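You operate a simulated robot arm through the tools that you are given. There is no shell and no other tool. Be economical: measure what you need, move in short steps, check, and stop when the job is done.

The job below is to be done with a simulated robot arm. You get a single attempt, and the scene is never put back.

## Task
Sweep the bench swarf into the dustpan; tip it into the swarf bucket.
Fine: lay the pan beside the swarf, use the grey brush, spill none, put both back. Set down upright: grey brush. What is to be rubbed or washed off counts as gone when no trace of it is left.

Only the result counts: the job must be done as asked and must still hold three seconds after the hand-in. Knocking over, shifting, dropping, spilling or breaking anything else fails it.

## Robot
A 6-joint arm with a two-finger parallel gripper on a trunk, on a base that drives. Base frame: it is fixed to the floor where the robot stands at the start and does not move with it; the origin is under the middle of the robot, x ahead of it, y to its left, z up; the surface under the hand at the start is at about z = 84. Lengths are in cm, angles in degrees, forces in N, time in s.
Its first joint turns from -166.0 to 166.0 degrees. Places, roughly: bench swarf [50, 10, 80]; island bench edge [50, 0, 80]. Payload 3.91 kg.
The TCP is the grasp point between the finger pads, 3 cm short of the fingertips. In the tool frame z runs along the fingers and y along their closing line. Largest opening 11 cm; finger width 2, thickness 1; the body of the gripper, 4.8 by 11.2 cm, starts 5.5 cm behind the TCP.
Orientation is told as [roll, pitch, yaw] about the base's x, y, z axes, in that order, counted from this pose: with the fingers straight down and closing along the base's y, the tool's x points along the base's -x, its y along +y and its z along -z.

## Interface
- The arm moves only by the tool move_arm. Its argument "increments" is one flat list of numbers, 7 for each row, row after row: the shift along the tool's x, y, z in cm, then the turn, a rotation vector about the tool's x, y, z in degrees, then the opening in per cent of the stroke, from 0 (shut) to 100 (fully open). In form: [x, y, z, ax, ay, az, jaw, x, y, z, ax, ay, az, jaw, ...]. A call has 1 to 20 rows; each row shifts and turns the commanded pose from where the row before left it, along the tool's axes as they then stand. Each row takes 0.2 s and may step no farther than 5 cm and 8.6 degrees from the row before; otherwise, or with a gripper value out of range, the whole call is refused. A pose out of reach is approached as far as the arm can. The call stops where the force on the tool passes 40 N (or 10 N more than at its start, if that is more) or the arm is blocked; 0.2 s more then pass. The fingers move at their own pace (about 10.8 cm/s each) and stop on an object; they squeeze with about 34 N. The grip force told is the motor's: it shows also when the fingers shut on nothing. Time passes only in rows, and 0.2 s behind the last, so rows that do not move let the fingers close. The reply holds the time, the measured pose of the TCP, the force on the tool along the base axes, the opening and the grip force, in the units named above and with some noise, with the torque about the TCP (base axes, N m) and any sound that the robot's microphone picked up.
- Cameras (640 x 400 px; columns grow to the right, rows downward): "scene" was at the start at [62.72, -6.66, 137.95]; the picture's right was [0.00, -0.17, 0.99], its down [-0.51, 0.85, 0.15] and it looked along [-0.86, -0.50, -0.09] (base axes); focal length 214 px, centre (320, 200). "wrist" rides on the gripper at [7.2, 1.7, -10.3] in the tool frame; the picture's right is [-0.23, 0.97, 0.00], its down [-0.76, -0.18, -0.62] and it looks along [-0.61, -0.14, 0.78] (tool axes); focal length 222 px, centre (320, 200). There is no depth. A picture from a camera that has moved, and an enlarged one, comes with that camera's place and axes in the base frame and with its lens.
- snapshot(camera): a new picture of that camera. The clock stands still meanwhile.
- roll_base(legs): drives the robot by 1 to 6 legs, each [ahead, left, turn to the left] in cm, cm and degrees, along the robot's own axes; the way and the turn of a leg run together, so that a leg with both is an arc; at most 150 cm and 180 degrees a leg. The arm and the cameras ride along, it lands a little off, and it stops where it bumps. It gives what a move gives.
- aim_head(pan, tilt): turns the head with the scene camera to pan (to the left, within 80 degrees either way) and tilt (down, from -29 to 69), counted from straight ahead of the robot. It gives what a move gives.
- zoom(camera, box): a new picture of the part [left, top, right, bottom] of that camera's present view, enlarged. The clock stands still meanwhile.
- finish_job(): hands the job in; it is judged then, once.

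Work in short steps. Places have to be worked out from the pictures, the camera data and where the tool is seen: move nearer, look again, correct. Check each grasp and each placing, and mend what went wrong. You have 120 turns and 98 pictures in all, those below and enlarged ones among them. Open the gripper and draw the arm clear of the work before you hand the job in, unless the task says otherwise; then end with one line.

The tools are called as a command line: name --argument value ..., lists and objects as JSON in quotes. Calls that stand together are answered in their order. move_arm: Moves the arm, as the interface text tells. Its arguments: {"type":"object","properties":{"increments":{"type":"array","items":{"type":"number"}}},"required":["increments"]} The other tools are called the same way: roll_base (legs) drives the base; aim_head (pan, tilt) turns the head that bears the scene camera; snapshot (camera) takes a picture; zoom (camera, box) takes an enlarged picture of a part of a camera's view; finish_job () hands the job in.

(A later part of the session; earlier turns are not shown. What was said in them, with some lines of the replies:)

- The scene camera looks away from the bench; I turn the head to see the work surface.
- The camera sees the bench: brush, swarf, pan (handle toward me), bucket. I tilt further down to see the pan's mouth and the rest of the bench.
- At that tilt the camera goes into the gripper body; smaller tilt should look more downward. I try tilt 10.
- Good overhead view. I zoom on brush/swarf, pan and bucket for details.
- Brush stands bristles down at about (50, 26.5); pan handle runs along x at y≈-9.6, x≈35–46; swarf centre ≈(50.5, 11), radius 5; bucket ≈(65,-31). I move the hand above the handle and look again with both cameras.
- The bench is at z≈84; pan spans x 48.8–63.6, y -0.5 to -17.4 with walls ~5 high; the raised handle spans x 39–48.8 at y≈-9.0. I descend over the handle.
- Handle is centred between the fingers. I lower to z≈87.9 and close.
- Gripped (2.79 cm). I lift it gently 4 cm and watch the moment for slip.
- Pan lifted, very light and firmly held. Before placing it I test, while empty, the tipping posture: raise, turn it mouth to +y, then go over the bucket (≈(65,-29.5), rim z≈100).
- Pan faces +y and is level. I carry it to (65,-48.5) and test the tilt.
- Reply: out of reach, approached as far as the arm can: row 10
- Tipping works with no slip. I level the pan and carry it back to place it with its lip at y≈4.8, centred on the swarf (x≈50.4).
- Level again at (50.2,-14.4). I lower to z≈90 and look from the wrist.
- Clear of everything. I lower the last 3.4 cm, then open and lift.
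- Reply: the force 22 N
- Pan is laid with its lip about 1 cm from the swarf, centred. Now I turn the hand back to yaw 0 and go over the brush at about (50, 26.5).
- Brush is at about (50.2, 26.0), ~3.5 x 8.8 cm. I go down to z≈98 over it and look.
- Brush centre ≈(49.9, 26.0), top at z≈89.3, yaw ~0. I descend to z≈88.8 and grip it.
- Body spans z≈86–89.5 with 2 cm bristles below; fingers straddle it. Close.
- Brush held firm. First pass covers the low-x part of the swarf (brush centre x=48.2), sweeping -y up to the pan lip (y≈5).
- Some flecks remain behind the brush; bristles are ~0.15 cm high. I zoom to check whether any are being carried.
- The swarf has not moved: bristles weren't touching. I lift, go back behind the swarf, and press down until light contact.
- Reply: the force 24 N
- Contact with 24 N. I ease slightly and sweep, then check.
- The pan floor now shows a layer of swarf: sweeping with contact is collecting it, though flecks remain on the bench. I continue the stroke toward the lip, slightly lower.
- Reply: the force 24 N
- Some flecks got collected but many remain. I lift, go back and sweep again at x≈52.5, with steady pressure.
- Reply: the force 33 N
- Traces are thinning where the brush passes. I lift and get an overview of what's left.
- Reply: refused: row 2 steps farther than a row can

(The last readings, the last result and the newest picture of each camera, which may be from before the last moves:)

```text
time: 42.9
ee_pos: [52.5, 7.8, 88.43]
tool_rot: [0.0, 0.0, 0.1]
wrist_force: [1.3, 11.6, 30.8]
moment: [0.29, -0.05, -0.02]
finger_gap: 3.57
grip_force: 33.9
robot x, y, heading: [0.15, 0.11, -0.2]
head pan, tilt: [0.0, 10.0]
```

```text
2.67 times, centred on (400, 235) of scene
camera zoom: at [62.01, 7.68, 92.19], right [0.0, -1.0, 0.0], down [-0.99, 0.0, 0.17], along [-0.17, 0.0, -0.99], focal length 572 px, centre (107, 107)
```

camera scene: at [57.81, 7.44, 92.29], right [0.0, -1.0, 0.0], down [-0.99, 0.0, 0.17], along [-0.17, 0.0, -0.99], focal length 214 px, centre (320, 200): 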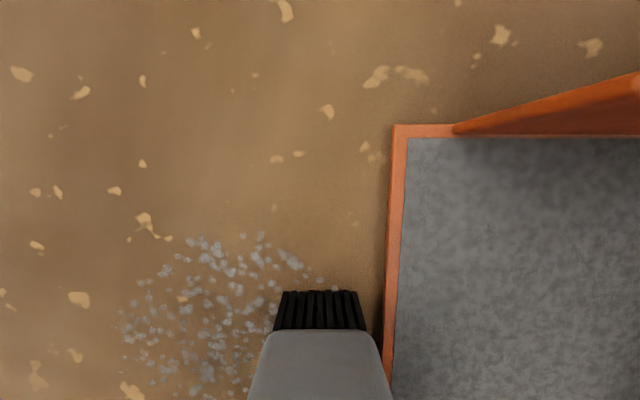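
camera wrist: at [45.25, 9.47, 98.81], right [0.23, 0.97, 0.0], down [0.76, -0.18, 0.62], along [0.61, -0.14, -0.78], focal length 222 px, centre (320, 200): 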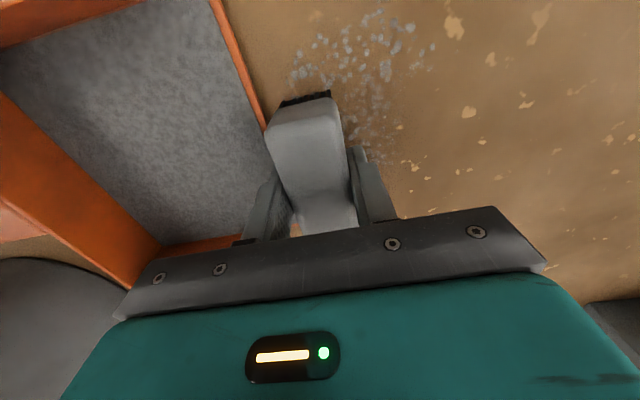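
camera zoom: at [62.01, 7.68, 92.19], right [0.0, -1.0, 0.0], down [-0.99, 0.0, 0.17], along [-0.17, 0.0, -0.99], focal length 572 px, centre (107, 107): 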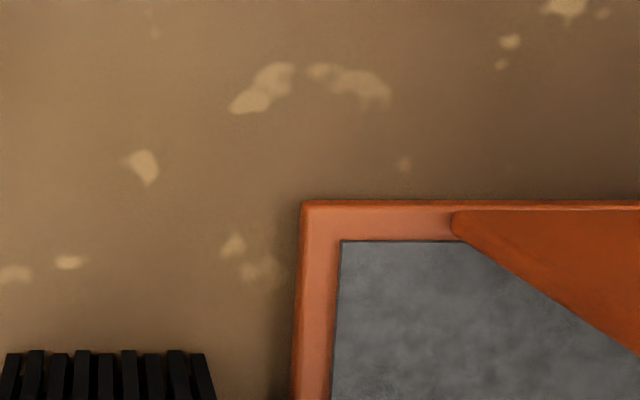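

A row was too long; I use smaller steps.

move_arm --increments '[0, 0, -4, 0, 0, 0, 0, 0.9, 2.9, -3.5, 0, 0, 0, 0, 0.9, 2.9, -3.5, 0, 0, 0, 0, 0.9, 2.9, -3.5, 0, 0, 0, 0, 0.9, 2.8, -2, 0, 0, 0, 0]'

zoom --camera "scene" --box '[280, 160, 520, 310]'

```text
time: 44.1
ee_pos: [48.8, 19.13, 104.9]
tool_rot: [0.0, 0.0, 0.0]
wrist_force: [-0.1, -0.5, -1.0]
moment: [0.02, 0.02, 0.02]
finger_gap: 3.53
grip_force: 34.2
robot x, y, heading: [0.01, 0.28, -0.3]
head pan, tilt: [0.0, 10.0]
```

```text
2.67 times, centred on (400, 235) of scene
camera zoom: at [58.3, 19.11, 108.68], right [0.0, -1.0, 0.0], down [-0.98, 0.0, 0.17], along [-0.17, 0.0, -0.98], focal length 572 px, centre (107, 107)
```

zoom: 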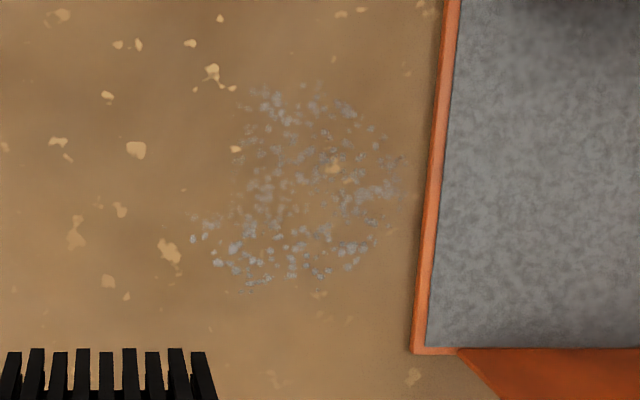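

Traces fade with each pressed stroke. I do another pressed stroke at x≈48.3.

move_arm --increments '[0.5, 0, 4.9, 0, 0, 0, 0, 0, 0, 4.9, 0, 0, 0, 0, 0, 0, 4.9, 0, 0, 0, 0, 0, 0, 1.5, 0, 0, 0, 0, 0, 0, 0.2, 0, 0, 0, 0, 0, 0, 0.05, 0, 0, 0, 0]'

move_arm --increments '[0, -1.9, 0, 0, 0, 0, 0, 0, -1.9, 0, 0, 0, 0, 0, 0, -1.9, 0, 0, 0, 0, 0, 0, -1.9, 0, 0, 0, 0, 0, 0, -1.9, 0, 0, 0, 0, 0, 0, -1.9, 0, 0, 0, 0, 0]'

```text
time: 45.5
ee_pos: [48.35, 19.31, 88.61]
tool_rot: [0.0, -0.1, 0.0]
wrist_force: [-0.1, 4.7, 14.7]
moment: [0.13, -0.05, -0.04]
finger_gap: 3.52
grip_force: 34.0
robot x, y, heading: [0.19, -0.05, -0.0]
head pan, tilt: [0.0, 10.0]
```

```text
time: 46.9
ee_pos: [48.26, 7.68, 88.63]
tool_rot: [0.0, 0.0, 0.0]
wrist_force: [-1.6, 5.7, 17.4]
moment: [0.18, -0.49, 0.13]
finger_gap: 3.53
grip_force: 34.4
robot x, y, heading: [-0.01, -0.17, 0.0]
head pan, tilt: [0.0, 10.0]
```

Steady 15–17 N contact. Two more strokes at x≈52.4 and x≈50.3.

move_arm --increments '[0, 0, -2, 0, 0, 0, 0, -1.4, 3.8, 0, 0, 0, 0, 0, -1.4, 3.8, 0, 0, 0, 0, 0, -1.4, 3.8, 0, 0, 0, 0, 0, 0, 0, 2.03, 0, 0, 0, 0, 0, -2.28, 0, 0, 0, 0, 0, 0, -2.28, 0, 0, 0, 0, 0, 0, -2.28, 0, 0, 0, 0, 0, 0, -2.28, 0, 0, 0, 0, 0, 0, -2.28, 0, 0, 0, 0, 0, 0, 0, -2, 0, 0, 0, 0, 0.7, 3.8, 0, 0, 0, 0, 0, 0.7, 3.8, 0, 0, 0, 0, 0, 0.7, 3.8, 0, 0, 0, 0, 0, 0, 0, 2.0, 0, 0, 0, 0, 0, -2.28, 0, 0, 0, 0, 0, 0, -2.28, 0, 0, 0, 0, 0, 0, -2.28, 0, 0, 0, 0, 0, 0, -2.28, 0, 0, 0, 0, 0, 0, -2.28, 0, 0, 0, 0, 0]'

snapshot --camera "wrist"

```text
time: 51.1
ee_pos: [50.44, 7.73, 88.57]
tool_rot: [0.0, 0.1, 0.1]
wrist_force: [-1.5, 3.1, 5.7]
moment: [0.1, -0.19, 0.08]
finger_gap: 3.53
grip_force: 33.9
robot x, y, heading: [0.12, -0.36, 0.2]
head pan, tilt: [0.0, 10.0]
```

```text
58 pictures are left
camera wrist: at [43.23, 9.48, 98.79], right [0.23, 0.97, 0.0], down [0.76, -0.18, 0.62], along [0.61, -0.14, -0.78], focal length 222 px, centre (320, 200)
```

wrist: 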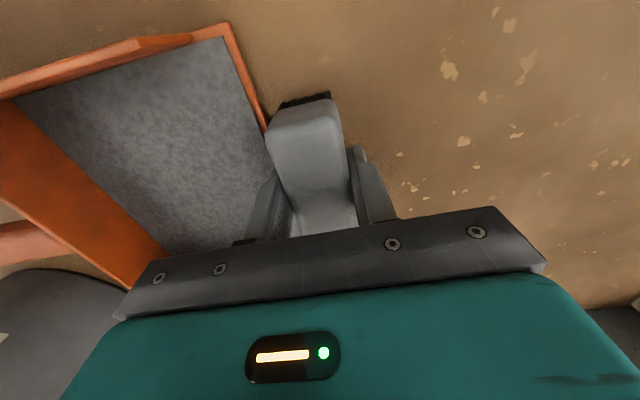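

The bench behind the brush looks clean now. I lift and inspect from above.

move_arm --increments '[0, 0, -4, 0, 0, 0, 0, 0, 3, -3.5, 0, 0, 0, 0, 0, 3, -3.5, 0, 0, 0, 0, 0, 3, -3.5, 0, 0, 0, 0, 0, 3, -2, 0, 0, 0, 0]'

zoom --camera "scene" --box '[310, 170, 470, 300]'

snapshot --camera "wrist"

```text
time: 52.3
ee_pos: [50.53, 19.72, 105.07]
tool_rot: [0.0, -0.1, -0.1]
wrist_force: [-0.9, -0.2, -0.1]
moment: [0.01, 0.02, -0.01]
finger_gap: 3.54
grip_force: 33.6
robot x, y, heading: [0.0, 0.4, 0.1]
head pan, tilt: [0.0, 10.0]
```

```text
3.08 times, centred on (390, 235) of scene
camera zoom: at [60.0, 19.58, 108.7], right [0.0, -1.0, 0.0], down [-0.98, 0.0, 0.17], along [-0.17, 0.0, -0.98], focal length 660 px, centre (105, 92)
```

zoom: 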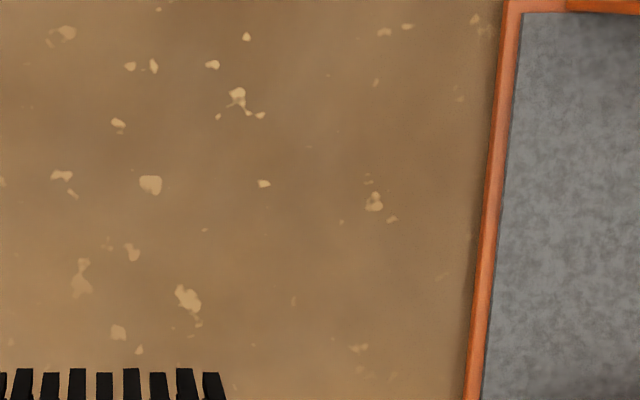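

```text
56 pictures are left
camera wrist: at [43.25, 21.39, 115.34], right [0.23, 0.97, 0.0], down [0.76, -0.18, 0.62], along [0.61, -0.14, -0.78], focal length 222 px, centre (320, 200)
```

wrist: 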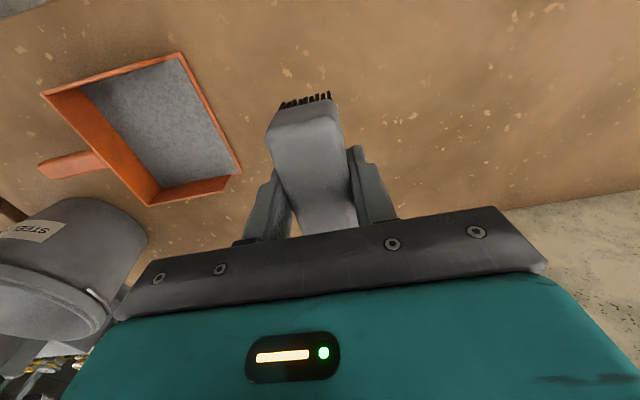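

Looks clean. For thoroughness I do two more strokes at the sides (x≈47.8 and 53), ending a touch nearer the lip.

move_arm --increments '[0.9, 0, 4.9, 0, 0, 0, 0, 0.9, 0, 4.9, 0, 0, 0, 0, 0.9, 0, 4.9, 0, 0, 0, 0, 0, 0, 1.85, 0, 0, 0, 0, 0, -2.4, 0, 0, 0, 0, 0, 0, -2.4, 0, 0, 0, 0, 0, 0, -2.4, 0, 0, 0, 0, 0, 0, -2.4, 0, 0, 0, 0, 0, 0, -2.4, 0, 0, 0, 0, 0]'

move_arm --increments '[0, 0, -2, 0, 0, 0, 0, -1.75, 3.8, 0, 0, 0, 0, 0, -1.75, 3.8, 0, 0, 0, 0, 0, -1.75, 3.8, 0, 0, 0, 0, 0, 0, 0, 2.0, 0, 0, 0, 0, 0, -2.28, 0, 0, 0, 0, 0, 0, -2.28, 0, 0, 0, 0, 0, 0, -2.28, 0, 0, 0, 0, 0, 0, -2.28, 0, 0, 0, 0, 0, 0, -2.28, 0, 0, 0, 0, 0]'

move_arm --increments '[0, 0, -4, 0, 0, 0, 0, 0, 3, -3.5, 0, 0, 0, 0, 0, 3, -3.5, 0, 0, 0, 0, 0, 3, -3.5, 0, 0, 0, 0, 0, 3, -2, 0, 0, 0, 0]'

zoom --camera "scene" --box '[310, 200, 480, 320]'

```text
time: 54.3
ee_pos: [47.82, 7.98, 88.37]
tool_rot: [-0.1, 0.0, 0.1]
wrist_force: [-0.3, 10.8, 31.9]
moment: [0.31, -0.02, 0.0]
finger_gap: 3.55
grip_force: 34.5
robot x, y, heading: [0.29, -0.02, 0.0]
head pan, tilt: [0.0, 10.0]
```

```text
time: 56.5
ee_pos: [53.01, 7.84, 88.41]
tool_rot: [0.1, 0.0, 0.0]
wrist_force: [0.0, -0.1, -0.3]
moment: [-0.04, -0.01, 0.0]
finger_gap: 3.5
grip_force: 33.8
robot x, y, heading: [0.04, -0.05, 0.1]
head pan, tilt: [0.0, 10.0]
```

```text
time: 57.7
ee_pos: [52.86, 19.89, 105.1]
tool_rot: [0.0, 0.0, 0.1]
wrist_force: [0.8, 0.1, -0.5]
moment: [-0.02, -0.02, 0.0]
finger_gap: 3.5
grip_force: 34.1
robot x, y, heading: [-0.01, -0.2, 0.1]
head pan, tilt: [0.0, 10.0]
```

```text
3.33 times, centred on (395, 260) of scene
camera zoom: at [62.34, 19.72, 108.7], right [0.0, -1.0, 0.0], down [-0.98, 0.0, 0.17], along [-0.17, 0.0, -0.98], focal length 715 px, centre (70, 0)
```

zoom: 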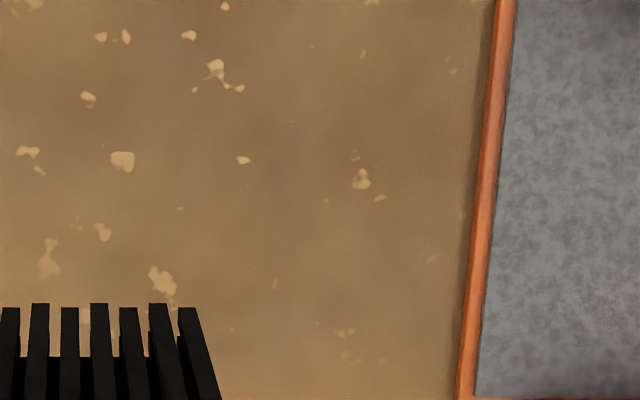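

Bench is clean. Brush goes back: to (50.0, 26.05) and lowered until light contact.

move_arm --increments '[1.43, 3.08, 0, 0, 0, 0, 0, 1.43, 3.08, 0, 0, 0, 0, 0, 0, 0, 4.9, 0, 0, 0, 0, 0, 0, 4.9, 0, 0, 0, 0, 0, 0, 4.9, 0, 0, 0, 0, 0, 0, 1.4, 0, 0, 0, 0, 0, 0, 0, 0, 0, 0, 0]'

```text
time: 59.3
ee_pos: [50.14, 25.88, 88.85]
tool_rot: [0.0, 0.0, 0.0]
wrist_force: [-0.9, 0.1, -1.0]
moment: [0.02, 0.02, 0.02]
finger_gap: 3.51
grip_force: 33.9
robot x, y, heading: [-0.13, -0.12, 0.1]
head pan, tilt: [0.0, 10.0]
```

move_arm --increments '[0.1, 0.1, 0.25, 0, 0, 0, 0, 0, 0, 0.15, 0, 0, 0, 0, 0, 0, 0.08, 0, 0, 0, 0, 0, 0, 0, 0, 0, 0, 0]'

```text
time: 60.3
ee_pos: [50.09, 25.94, 88.42]
tool_rot: [0.0, -0.1, 0.1]
wrist_force: [0.3, -1.0, 4.3]
moment: [-0.01, -0.19, 0.02]
finger_gap: 3.54
grip_force: 34.2
robot x, y, heading: [-0.29, -0.23, -0.1]
head pan, tilt: [0.0, 10.0]
```

Light contact at the original spot; I open and rise, then check the brush.

move_arm --increments '[0, 0, 0, 0, 0, 0, 55, 0, 0, 0, 0, 0, 0, 55, 0, 0, 0, 0, 0, 0, 55, 0, 0, -3, 0, 0, 0, 55, 0, 0, -5, 0, 0, 0, 55, 0, 0, -5, 0, 0, 0, 55, 0, 0, -5, 0, 0, 0, 55, 0, 0, -5, 0, 0, 0, 55]'

snapshot --camera "scene"

```text
time: 62.1
ee_pos: [50.01, 25.98, 111.45]
tool_rot: [-0.2, 0.0, 0.0]
wrist_force: [0.4, 0.4, 0.4]
moment: [0.04, 0.02, 0.01]
finger_gap: 6.03
grip_force: 0.0
robot x, y, heading: [-0.21, 0.28, 0.1]
head pan, tilt: [0.0, 10.0]
```

```text
54 pictures are left
camera scene: at [59.55, 25.94, 115.13], right [0.0, -1.0, 0.0], down [-0.98, 0.0, 0.17], along [-0.17, 0.0, -0.98], focal length 214 px, centre (320, 200)
```

scene: 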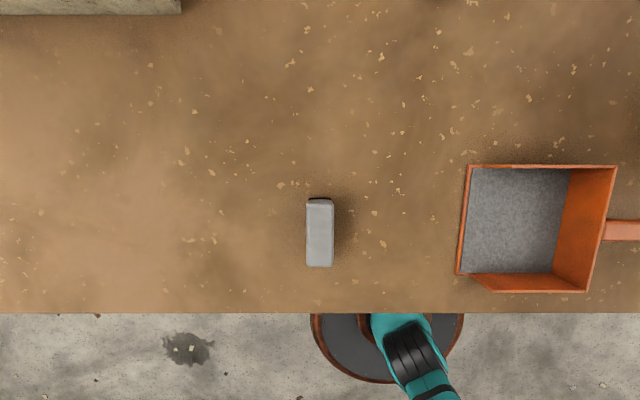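

Brush stands upright at its place. I return to the pan handle at (50.5,-14) and turn to yaw 90.

move_arm --increments '[-0.06, -4.44, 0, 0, 0, 0, 55, -0.06, -4.44, 0, 0, 0, 0, 55, -0.06, -4.44, 0, 0, 0, 0, 55, -0.06, -4.44, 0, 0, 0, 0, 55, -0.06, -4.44, 0, 0, 0, 0, 55, -0.06, -4.44, 0, 0, 0, 0, 55, -0.06, -4.44, 0, 0, 0, 0, 55, -0.06, -4.44, 0, 0, 0, 0, 55, -0.06, -4.44, 0, 0, 0, 0, 55, 0, 0, 0, 0, 0, -8.18, 55, 0, 0, 0, 0, 0, -8.18, 55, 0, 0, 0, 0, 0, -8.18, 55, 0, 0, 0, 0, 0, -8.18, 55, 0, 0, 0, 0, 0, -8.18, 55, 0, 0, 0, 0, 0, -8.18, 55, 0, 0, 0, 0, 0, -8.18, 55, 0, 0, 0, 0, 0, -8.18, 55, 0, 0, 0, 0, 0, -8.18, 55, 0, 0, 0, 0, 0, -8.18, 55, 0, 0, 0, 0, 0, -8.18, 55]'

snapshot --camera "wrist"

snapshot --camera "scene"

```text
time: 66.3
ee_pos: [50.68, -13.78, 111.35]
tool_rot: [0.1, 0.0, 90.0]
wrist_force: [-0.3, 0.0, 0.0]
moment: [-0.02, -0.01, 0.01]
finger_gap: 6.04
grip_force: 0.0
robot x, y, heading: [-0.09, -0.23, -0.1]
head pan, tilt: [0.0, 10.0]
```

```text
53 pictures are left
camera wrist: at [48.93, -21.12, 121.61], right [-0.97, 0.23, 0.0], down [0.18, 0.76, 0.62], along [0.14, 0.61, -0.78], focal length 222 px, centre (320, 200)
```

wrist: 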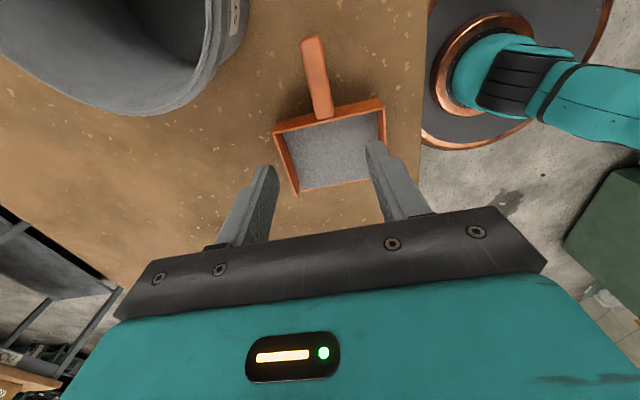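

```text
52 pictures are left
camera scene: at [50.7, -4.58, 114.97], right [1.0, 0.0, 0.0], down [0.0, -0.98, 0.17], along [0.0, -0.17, -0.98], focal length 214 px, centre (320, 200)
```

scene: 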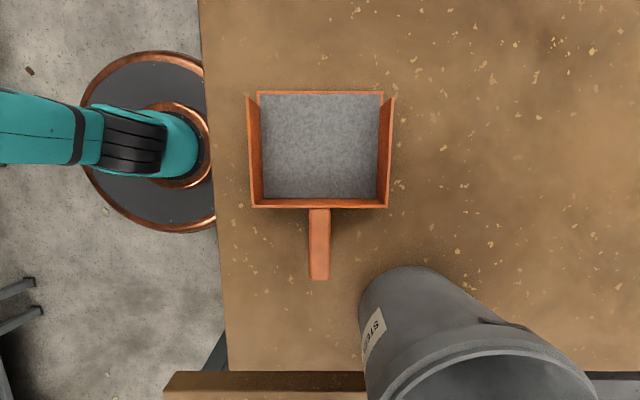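

Pan unmoved, handle centred. I descend and grip it at the same place.

move_arm --increments '[0.2, 0, 4.8, 0, 0, 0, 55, 0, 0, 4.8, 0, 0, 0, 55, 0, 0, 4.8, 0, 0, 0, 55, 0, 0, 4.8, 0, 0, 0, 55, 0, 0, 2.6, 0, 0, 0, 55, 0, 0, 1.6, 0, 0, 0, 55, 0, 0, 0, 0, 0, 0, 55]'

move_arm --increments '[0, 0, 0, 0, 0, 0, 0, 0, 0, 0, 0, 0, 0, 0, 0, 0, 0, 0, 0, 0, 0]'

snapshot --camera "wrist"

```text
time: 67.9
ee_pos: [50.59, -14.2, 87.84]
tool_rot: [0.0, 0.0, 90.0]
wrist_force: [0.3, 0.3, -0.5]
moment: [0.01, 0.01, -0.02]
finger_gap: 6.04
grip_force: 0.2
robot x, y, heading: [0.13, -0.04, -0.1]
head pan, tilt: [0.0, 10.0]
```

```text
time: 68.7
ee_pos: [50.74, -14.09, 87.9]
tool_rot: [0.0, 0.0, 90.0]
wrist_force: [0.1, 0.4, -0.4]
moment: [-0.05, 0.0, 0.04]
finger_gap: 2.77
grip_force: 33.9
robot x, y, heading: [0.06, -0.15, 0.0]
head pan, tilt: [0.0, 10.0]
```

```text
51 pictures are left
camera wrist: at [49.0, -21.39, 98.13], right [-0.97, 0.23, 0.0], down [0.18, 0.76, 0.62], along [0.14, 0.61, -0.78], focal length 222 px, centre (320, 200)
```

wrist: 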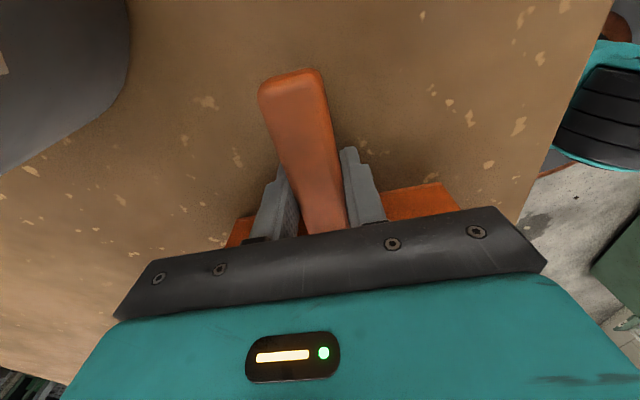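

Gripped. I lift slowly, tilting the mouth up a few degrees to hold the swarf in.

move_arm --increments '[0, 0, -0.7, 0, 0, 0, 0, 0, 0, -1, 0, 0, 0, 0, 0, 0, -1.3, 0, -1, 0, 0, 0, 0, -1.5, 0, -1, 0, 0, 0, 0, -1.5, 0, -1, 0, 0, 0, 0, -1.5, 0, -1, 0, 0, 0, 0, -1.5, 0, 0, 0, 0, 0, 0, -1.5, 0, 0, 0, 0, 0, 0, -1.5, 0, 0, 0, 0, 0, 0, -1.5, 0, 0, 0, 0, 0, 0, -1.5, 0, 0, 0, 0, 0, 0, -1.5, 0, 0, 0, 0, 0, 0, -1.5, 0, 0, 0, 0, 0, 0, -1.5, 0, 0, 0, 0, 0, 0, -1.5, 0, 0, 0, 0, 0, 0, -1.5, 0, 0, 0, 0, 0, 0, -1, 0, 0, 0, 0, 0, 0, -0.5, 0, 0, 0, 0]'

snapshot --camera "scene"

snapshot --camera "wrist"

```text
time: 72.5
ee_pos: [50.66, -15.46, 111.84]
tool_rot: [-0.1, -4.1, 90.0]
wrist_force: [0.0, 0.1, -2.3]
moment: [-0.08, -0.01, 0.01]
finger_gap: 2.74
grip_force: 34.3
robot x, y, heading: [0.04, 0.09, -0.1]
head pan, tilt: [0.0, 10.0]
```

```text
50 pictures are left
camera scene: at [50.81, -6.37, 116.14], right [1.0, 0.0, 0.0], down [0.0, -0.99, 0.1], along [0.0, -0.1, -0.99], focal length 214 px, centre (320, 200)
```

scene: 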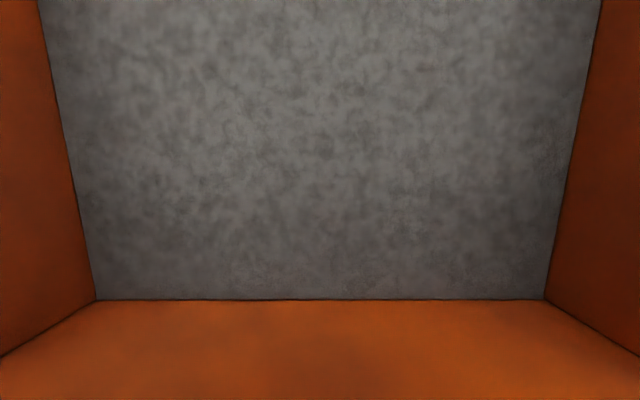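

```text
49 pictures are left
camera wrist: at [49.01, -23.33, 121.61], right [-0.97, 0.23, 0.02], down [0.18, 0.72, 0.67], along [0.14, 0.66, -0.74], focal length 222 px, centre (320, 200)
```

wrist: 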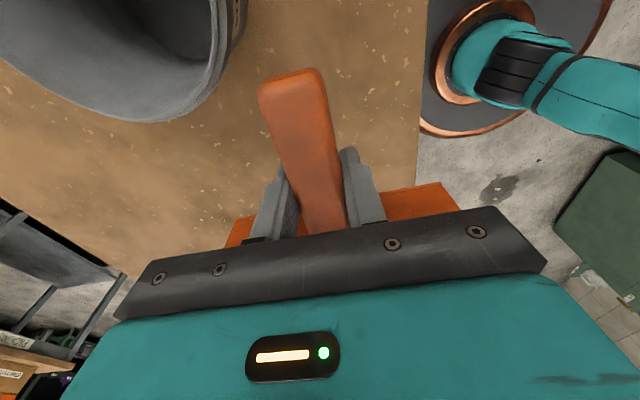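

Swarf stays in; bucket centre ≈(65.2,-29.4), rim z≈100, R≈10. I carry the pan slowly so that its lip is over the bucket (TCP → (65.2,-48.4,112)).

move_arm --increments '[1, -0.45, -0.07, 0, 0, 0, 0, 1.8, -0.78, -0.13, 0, 0, 0, 0, 1.8, -0.78, -0.13, 0, 0, 0, 0, 1.8, -0.78, -0.13, 0, 0, 0, 0, 1.8, -0.78, -0.13, 0, 0, 0, 0, 1.8, -0.78, -0.13, 0, 0, 0, 0, 1.8, -0.78, -0.13, 0, 0, 0, 0, 1.8, -0.78, -0.13, 0, 0, 0, 0, 1.8, -0.78, -0.13, 0, 0, 0, 0, 1.8, -0.78, -0.13, 0, 0, 0, 0, 1.8, -0.78, -0.13, 0, 0, 0, 0, 1.8, -0.78, -0.13, 0, 0, 0, 0, 1.8, -0.78, -0.13, 0, 0, 0, 0, 1.8, -0.78, -0.13, 0, 0, 0, 0, 1.8, -0.78, -0.13, 0, 0, 0, 0, 1.8, -0.78, -0.13, 0, 0, 0, 0, 1.8, -0.78, -0.13, 0, 0, 0, 0, 1.8, -0.78, -0.13, 0, 0, 0, 0, 1, -0.45, -0.13, 0, 0, 0, 0, 0, 0, 0, 0, 0, 0, 0]'

snapshot --camera "wrist"

snapshot --camera "scene"

```text
time: 76.7
ee_pos: [64.84, -48.11, 112.16]
tool_rot: [0.0, -4.0, 89.9]
wrist_force: [-0.6, -0.4, -1.3]
moment: [-0.13, -0.01, 0.0]
finger_gap: 2.77
grip_force: 33.7
robot x, y, heading: [-0.35, 0.2, 0.1]
head pan, tilt: [0.0, 10.0]
```

```text
48 pictures are left
camera wrist: at [63.09, -56.03, 121.83], right [-0.97, 0.23, 0.02], down [0.18, 0.72, 0.67], along [0.14, 0.66, -0.74], focal length 222 px, centre (320, 200)
```

wrist: 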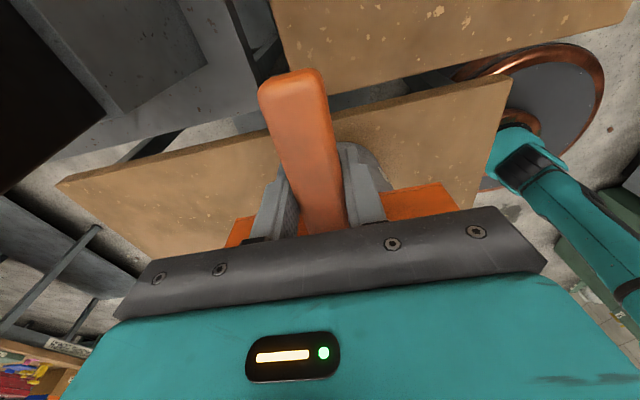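

```text
47 pictures are left
camera scene: at [64.89, -39.07, 116.36], right [1.0, 0.0, 0.0], down [0.0, -0.99, 0.1], along [0.0, -0.1, -0.99], focal length 214 px, centre (320, 200)
```

scene: 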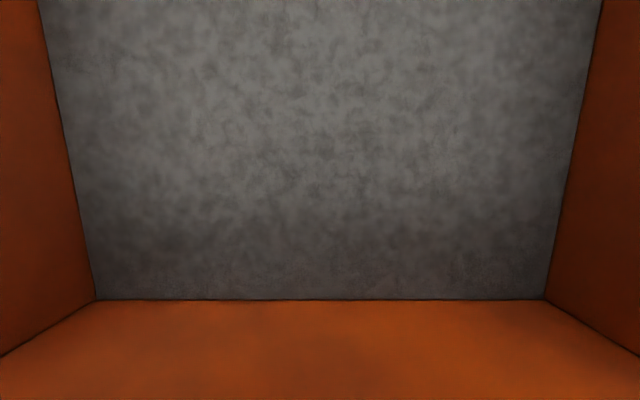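

Lip is above the bucket, centred in x. I tip slowly to 60°, turning about the lip while bringing it down to z≈103.

move_arm --increments '[-0.06, -0.15, -0.87, 0, 4, 0, 0, -0.06, -0.15, -0.87, 0, 4, 0, 0, -0.37, 0, -0.83, 0, 4, 0, 0, -0.37, 0, -0.83, 0, 4, 0, 0, -0.45, 0, -0.81, 0, 4, 0, 0, -0.45, 0, -0.81, 0, 4, 0, 0, -0.51, 0, -0.82, 0, 4, 0, 0, -0.51, 0, -0.82, 0, 4, 0, 0, -0.57, 0, -0.87, 0, 4, 0, 0, -0.57, 0, -0.87, 0, 4, 0, 0, -0.64, 0, -0.9, 0, 4, 0, 0, -0.64, 0, -0.9, 0, 4, 0, 0, -0.51, 0, -1.12, 0, 4, 0, 0, -0.51, 0, -1.12, 0, 4, 0, 0, -0.55, 0, -1.15, 0, 4, 0, 0, -0.55, 0, -1.15, 0, 4, 0, 0, 0, 0, 0, 0, 0, 0, 0, 0, 0, 0, 0, 0, 0, 0, 0, 0, 0, 0, 0, 0, 0]'

snapshot --camera "scene"

snapshot --camera "wrist"

```text
time: 80.7
ee_pos: [65.04, -35.53, 120.61]
tool_rot: [0.0, 60.0, 90.1]
wrist_force: [-1.2, 0.0, -1.0]
moment: [-0.06, -0.04, -0.01]
finger_gap: 2.76
grip_force: 33.9
robot x, y, heading: [-0.3, -0.07, -0.2]
head pan, tilt: [0.0, 10.0]
```

```text
46 pictures are left
camera scene: at [65.2, -27.66, 114.28], right [1.0, 0.0, 0.0], down [0.0, -0.34, 0.94], along [0.0, -0.94, -0.34], focal length 214 px, centre (320, 200)
```

scene: 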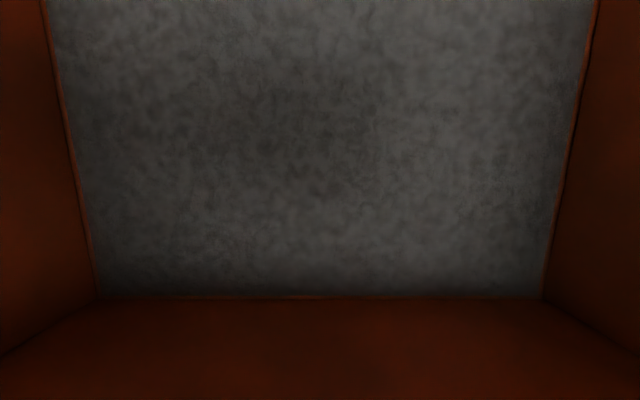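

```text
45 pictures are left
camera wrist: at [63.4, -30.12, 132.02], right [-0.97, 0.11, -0.2], down [0.18, 0.92, -0.35], along [0.14, -0.37, -0.92], focal length 222 px, centre (320, 200)
```

wrist: 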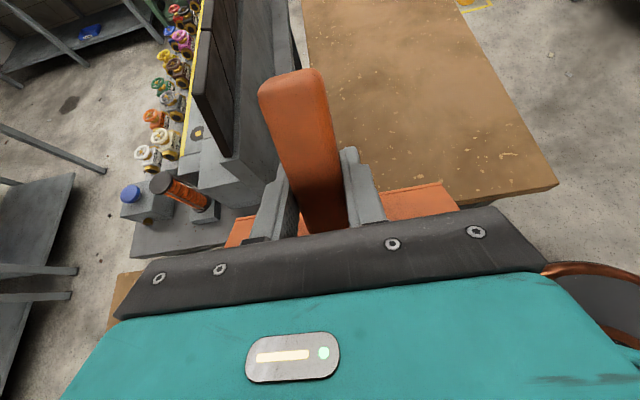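

Edges are starting to thin; it seems to pour gradually. I hold for 2 s and look again.

move_arm --increments '[0, 0, 0, 0, 0, 0, 0, 0, 0, 0, 0, 0, 0, 0, 0, 0, 0, 0, 0, 0, 0, 0, 0, 0, 0, 0, 0, 0, 0, 0, 0, 0, 0, 0, 0, 0, 0, 0, 0, 0, 0, 0, 0, 0, 0, 0, 0, 0, 0, 0, 0, 0, 0, 0, 0, 0, 0, 0, 0, 0, 0, 0, 0, 0, 0, 0, 0, 0, 0, 0]'

snapshot --camera "scene"

```text
time: 82.9
ee_pos: [65.22, -35.46, 120.66]
tool_rot: [0.0, 60.0, 89.9]
wrist_force: [0.3, 0.0, -1.5]
moment: [-0.03, 0.0, -0.05]
finger_gap: 2.74
grip_force: 33.8
robot x, y, heading: [0.29, 0.06, -0.1]
head pan, tilt: [0.0, 10.0]
```

```text
44 pictures are left
camera scene: at [65.2, -27.67, 114.28], right [1.0, 0.0, 0.0], down [0.0, -0.34, 0.94], along [0.0, -0.94, -0.34], focal length 214 px, centre (320, 200)
```

scene: 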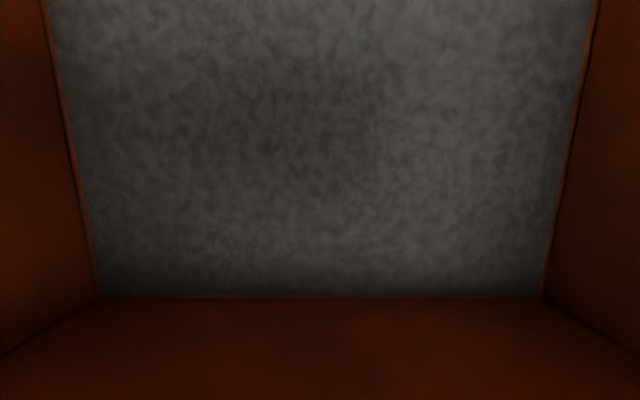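

Little change at 60°, so I tip further to 80°, keeping the lip in place over the bucket, and hold.

move_arm --increments '[-0.35, 0, -1.22, 0, 4, 0, 0, -0.3, 0, -1.25, 0, 4, 0, 0, -0.23, 0, -1.27, 0, 4, 0, 0, -0.15, 0, -1.28, 0, 4, 0, 0, -0.07, 0, -1.29, 0, 4, 0, 0, 0, 0, 0, 0, 0, 0, 0, 0, 0, 0, 0, 0, 0, 0, 0, 0, 0, 0, 0, 0, 0, 0, 0, 0, 0, 0, 0, 0]'

snapshot --camera "scene"

snapshot --camera "wrist"

```text
time: 84.9
ee_pos: [65.13, -29.23, 121.98]
tool_rot: [0.1, 80.1, 90.1]
wrist_force: [-0.5, 0.2, -2.0]
moment: [0.04, -0.02, -0.05]
finger_gap: 2.79
grip_force: 33.8
robot x, y, heading: [0.35, 0.15, 0.2]
head pan, tilt: [0.0, 10.0]
```

```text
43 pictures are left
camera scene: at [65.27, -24.03, 113.35], right [1.0, 0.0, 0.0], down [0.0, 0.0, 1.0], along [0.0, -1.0, 0.0], focal length 214 px, centre (320, 200)
```

scene: 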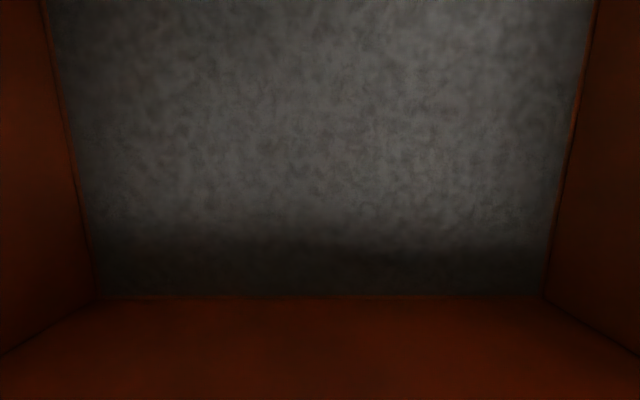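

```text
42 pictures are left
camera wrist: at [63.47, -20.27, 130.9], right [-0.97, 0.04, -0.22], down [0.18, 0.75, -0.64], along [0.14, -0.66, -0.73], focal length 222 px, centre (320, 200)
```

wrist: 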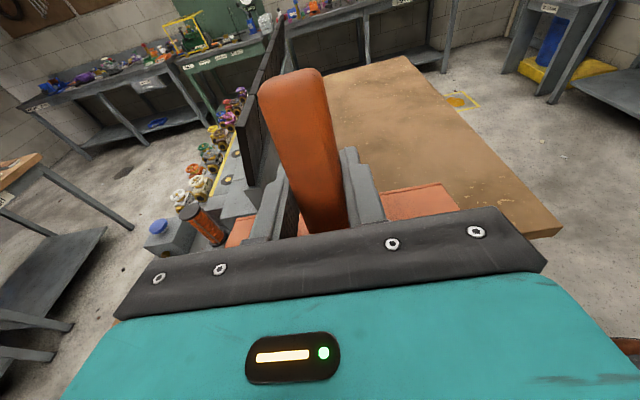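

Still grey at 80°; I tip beyond vertical to 110°, turning about the lip, and check.

move_arm --increments '[-0.28, 0, -1.24, 0, 3.75, 0, 0, -0.28, 0, -1.24, 0, 3.75, 0, 0, -0.28, 0, -1.24, 0, 3.75, 0, 0, -0.28, 0, -1.24, 0, 3.75, 0, 0, -0.28, 0, -1.24, 0, 3.75, 0, 0, -0.28, 0, -1.24, 0, 3.75, 0, 0, -0.28, 0, -1.24, 0, 3.75, 0, 0, -0.28, 0, -1.24, 0, 3.75, 0, 0, 0, 0, 0, 0, 0, 0, 0, 0, 0, 0, 0, 0, 0, 0]'

snapshot --camera "scene"

```text
time: 87.1
ee_pos: [65.19, -19.52, 119.38]
tool_rot: [180.0, 70.0, -90.0]
wrist_force: [-0.1, -0.5, -1.6]
moment: [0.02, 0.02, 0.0]
finger_gap: 2.76
grip_force: 34.1
robot x, y, heading: [0.4, 0.06, -0.1]
head pan, tilt: [0.0, 10.0]
```

```text
41 pictures are left
camera scene: at [65.24, -19.38, 109.1], right [1.0, 0.0, 0.0], down [0.0, 0.5, 0.87], along [0.0, -0.87, 0.5], focal length 214 px, centre (320, 200)
```

scene: 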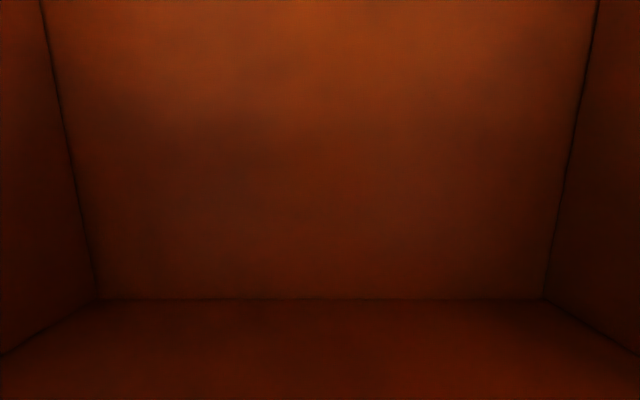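

The pan is empty: the swarf has gone into the bucket. I raise 5 cm and turn it back level along the same arc.

move_arm --increments '[2.35, 0, 0.85, 0, 0, 0, 0, 2.35, 0, 0.85, 0, 0, 0, 0, 0.3, 0, 2.455, 0, -7.333, 0, 0, 0.3, 0, 2.455, 0, -7.333, 0, 0, 0.3, 0, 2.455, 0, -7.333, 0, 0, 0.3, 0, 2.455, 0, -7.333, 0, 0, 0.3, 0, 2.455, 0, -7.333, 0, 0, 0.3, 0, 2.455, 0, -7.333, 0, 0, 0.3, 0, 2.455, 0, -7.333, 0, 0, 0.3, 0, 2.455, 0, -7.333, 0, 0, 0.3, 0, 2.455, 0, -7.333, 0, 0, 0.3, 0, 2.455, 0, -7.333, 0, 0, 0.3, 0, 2.455, 0, -7.333, 0, 0, 0.3, 0, 2.455, 0, -7.333, 0, 0, 0.3, 0, 2.455, 0, -7.333, 0, 0, 0.3, 0, 2.455, 0, -7.333, 0, 0, 0.3, 0, 2.455, 0, -7.333, 0, 0]'

snapshot --camera "wrist"

```text
time: 90.7
ee_pos: [64.98, -48.44, 111.15]
tool_rot: [-0.1, 0.0, 90.1]
wrist_force: [-0.9, -0.6, 0.5]
moment: [-0.14, 0.02, -0.04]
finger_gap: 2.76
grip_force: 33.8
robot x, y, heading: [0.05, -0.0, -0.0]
head pan, tilt: [0.0, 10.0]
```

```text
40 pictures are left
camera wrist: at [63.3, -55.65, 121.47], right [-0.97, 0.23, 0.0], down [0.18, 0.76, 0.62], along [0.14, 0.61, -0.78], focal length 222 px, centre (320, 200)
```

wrist: 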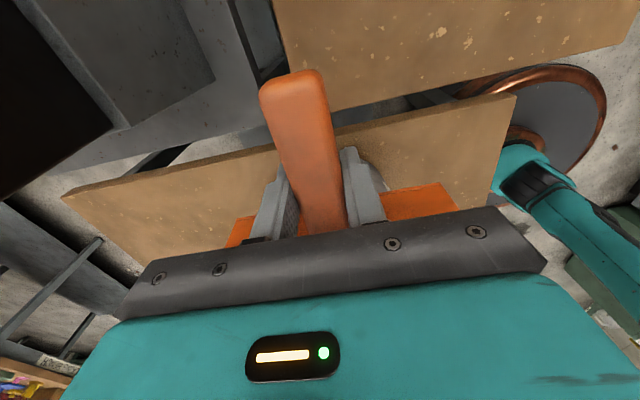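

Level and empty. I carry it back above its original place (44.56,-9.0) and turn to yaw 0.

move_arm --increments '[-4.38, 2.27, 0, 0, 0, 0, 0, -4.38, 2.27, 0, 0, 0, 0, 0, -4.38, 2.27, 0, 0, 0, 0, 0, -4.38, 2.27, 0, 0, 0, 0, 0, -4.38, 2.27, 0, 0, 0, 0, 0, -4.38, 2.27, 0, 0, 0, 0, 0, -4.38, 2.27, 0, 0, 0, 0, 0, -4.38, 2.27, 0, 0, 0, 0, 0, -4.38, 2.27, 0, 0, 0, 0, 0, 0, 0, 0, 0, 0, 8.18, 0, 0, 0, 0, 0, 0, 8.18, 0, 0, 0, 0, 0, 0, 8.18, 0, 0, 0, 0, 0, 0, 8.18, 0, 0, 0, 0, 0, 0, 8.18, 0, 0, 0, 0, 0, 0, 8.18, 0, 0, 0, 0, 0, 0, 8.18, 0, 0, 0, 0, 0, 0, 8.18, 0, 0, 0, 0, 0, 0, 8.18, 0, 0, 0, 0, 0, 0, 8.18, 0, 0, 0, 0, 0, 0, 8.18, 0]'

```text
time: 94.9
ee_pos: [44.55, -9.04, 111.07]
tool_rot: [-0.1, 0.0, -0.1]
wrist_force: [0.2, -0.1, -1.0]
moment: [0.0, 0.12, 0.01]
finger_gap: 2.75
grip_force: 34.3
robot x, y, heading: [0.19, -0.16, 0.1]
head pan, tilt: [0.0, 10.0]
```

Exactly above the original spot. I lower to z≈88.2, then touch down gently.

move_arm --increments '[0, 0, 4.6, 0, 0, 0, 0, 0, 0, 4.6, 0, 0, 0, 0, 0, 0, 4.6, 0, 0, 0, 0, 0, 0, 4.6, 0, 0, 0, 0, 0, 0, 3, 0, 0, 0, 0, 0, 0, 1.4, 0, 0, 0, 0, 0, 0, 0.25, 0, 0, 0, 0, 0, 0, 0, 0, 0, 0, 0]'

```text
time: 96.7
ee_pos: [44.55, -9.16, 88.01]
tool_rot: [-0.1, 0.0, 0.1]
wrist_force: [0.4, 0.4, -2.0]
moment: [0.01, 0.06, 0.01]
finger_gap: 2.74
grip_force: 33.7
robot x, y, heading: [0.39, -0.05, 0.0]
head pan, tilt: [0.0, 10.0]
```

move_arm --increments '[0, 0.05, 0.12, 0, 0, 0, 0, 0, 0, 0.06, 0, 0, 0, 0, 0, 0, 0, 0, 0, 0, 0]'

```text
time: 97.5
ee_pos: [44.67, -9.0, 87.85]
tool_rot: [-0.1, -0.1, 0.0]
wrist_force: [2.3, -3.2, 11.8]
moment: [0.04, -0.58, -0.11]
finger_gap: 2.74
grip_force: 34.2
robot x, y, heading: [-0.04, 0.39, -0.0]
head pan, tilt: [0.0, 10.0]
```

In contact with the bench. I release, rise and survey.

move_arm --increments '[0, 0, 0, 0, 0, 0, 50, 0, 0, 0, 0, 0, 0, 50, 0, 0, 0, 0, 0, 0, 50, 0, 0, -3, 0, 0, 0, 50, 0, 0, -5, 0, 0, 0, 50, 0, 0, -5, 0, 0, 0, 50, 0, 0, -5, 0, 0, 0, 50, 0, 0, -5, 0, 0, 0, 50, -3, 1, -3.5, 0, 0, 0, 50, -3, 1, -3.5, 0, 0, 0, 50, -3, 1, -3.5, 0, 0, 0, 50, -3, 2, -3, 0, 0, 0, 60, -3, 3, -1.5, 0, 0, 0, 80]'

snapshot --camera "scene"

snapshot --camera "wrist"

```text
time: 100.3
ee_pos: [59.55, -0.95, 126.04]
tool_rot: [-0.1, -0.1, 0.0]
wrist_force: [-0.5, -1.1, 0.7]
moment: [0.02, -0.09, 0.01]
finger_gap: 8.79
grip_force: 0.1
robot x, y, heading: [-0.39, 0.01, 0.2]
head pan, tilt: [0.0, 10.0]
```

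```text
39 pictures are left
camera scene: at [69.16, -1.06, 129.74], right [0.0, -1.0, 0.0], down [-0.98, 0.0, 0.17], along [-0.17, 0.0, -0.98], focal length 214 px, centre (320, 200)
```

scene: 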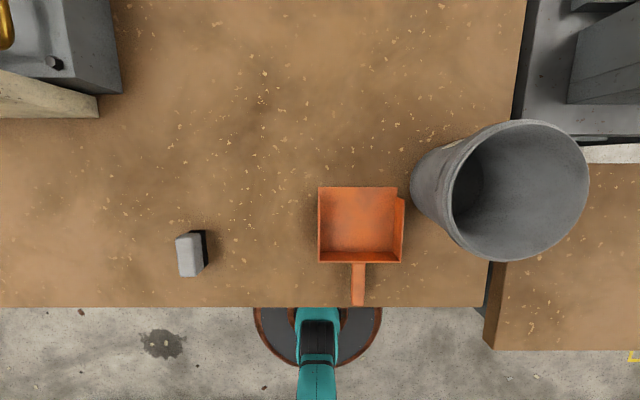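

```text
38 pictures are left
camera wrist: at [52.4, 0.75, 136.37], right [0.23, 0.97, 0.0], down [0.76, -0.18, 0.62], along [0.61, -0.14, -0.78], focal length 222 px, centre (320, 200)
```

wrist: 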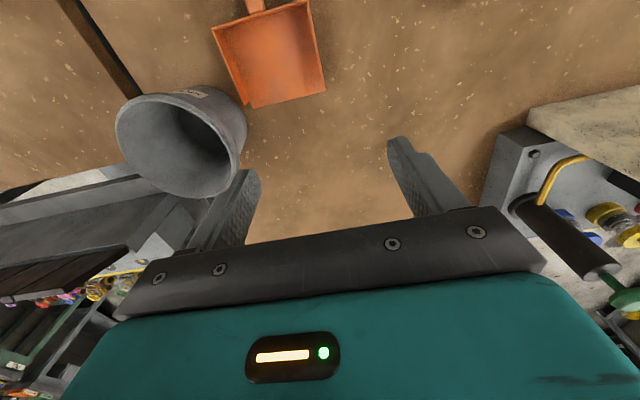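

All is back in place. I zoom on the bench and bucket to check for traces or spills.

zoom --camera "scene" --box '[400, 110, 600, 270]'

zoom --camera "scene" --box '[170, 180, 330, 305]'

```text
2.50 times, centred on (500, 190) of scene
camera zoom: at [69.16, -1.06, 129.74], right [0.0, -1.0, 0.0], down [-0.98, 0.0, 0.17], along [-0.17, 0.0, -0.98], focal length 536 px, centre (-130, 225)
```

zoom: 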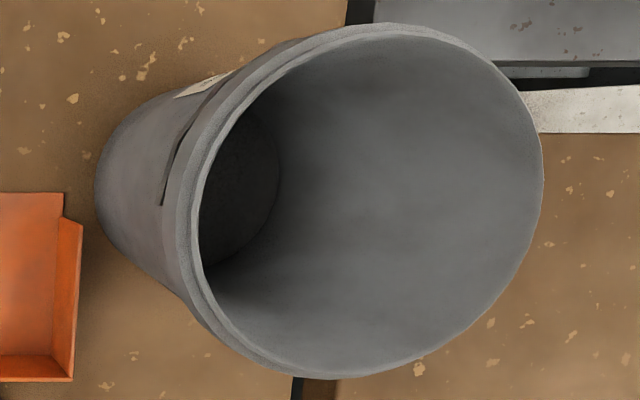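

```text
3.20 times, centred on (250, 242) of scene
camera zoom: at [69.16, -1.06, 129.74], right [0.0, -1.0, 0.0], down [-0.98, 0.0, 0.17], along [-0.17, 0.0, -0.98], focal length 686 px, centre (544, 64)
```

zoom: 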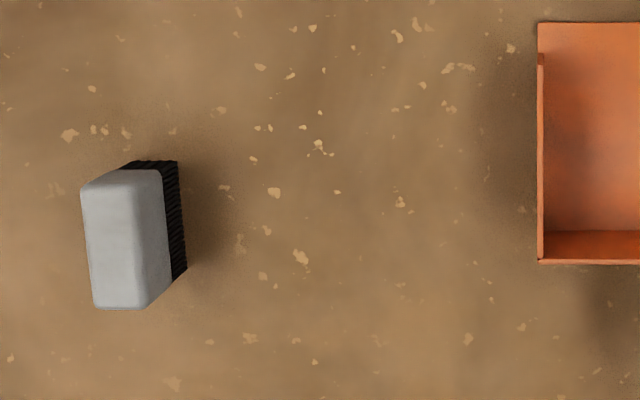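

Bench is clean with no spills. One look straight down into the bucket to confirm.

move_arm --increments '[0.5, -4.7, 0, 0, 0, 0, 80, 0.5, -4.7, 0, 0, 0, 0, 80, 0.5, -4.7, 0, 0, 0, 0, 80, 0.5, -4.7, 0, 0, 0, 0, 80, 0.5, -4.7, 0, 0, 0, 0, 80, 0.5, -4.7, 0, 0, 0, 0, 80]'

snapshot --camera "scene"

```text
time: 101.7
ee_pos: [56.77, -29.33, 125.98]
tool_rot: [-0.1, -0.1, 0.0]
wrist_force: [-0.3, 0.1, 0.0]
moment: [-0.05, -0.05, 0.0]
finger_gap: 8.81
grip_force: 0.1
robot x, y, heading: [-0.05, 0.33, 0.4]
head pan, tilt: [0.0, 10.0]
```

```text
35 pictures are left
camera scene: at [66.2, -29.38, 129.73], right [0.0, -1.0, 0.0], down [-0.98, 0.0, 0.17], along [-0.17, 0.0, -0.98], focal length 214 px, centre (320, 200)
```

scene: 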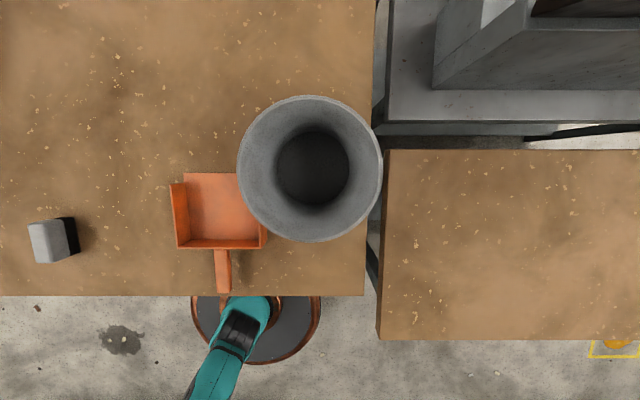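

The bucket holds the swarf, nothing is spilled, and the pan and brush are back with the hand open and clear. Handing in.

finish_job

```text
The job is handed in.
```

I swept the bench swarf into the dustpan and tipped it into the swarf bucket. In the last pictures the bench shows no trace or spill. The pan is back in its place, and the grey brush is back in its place, upright.
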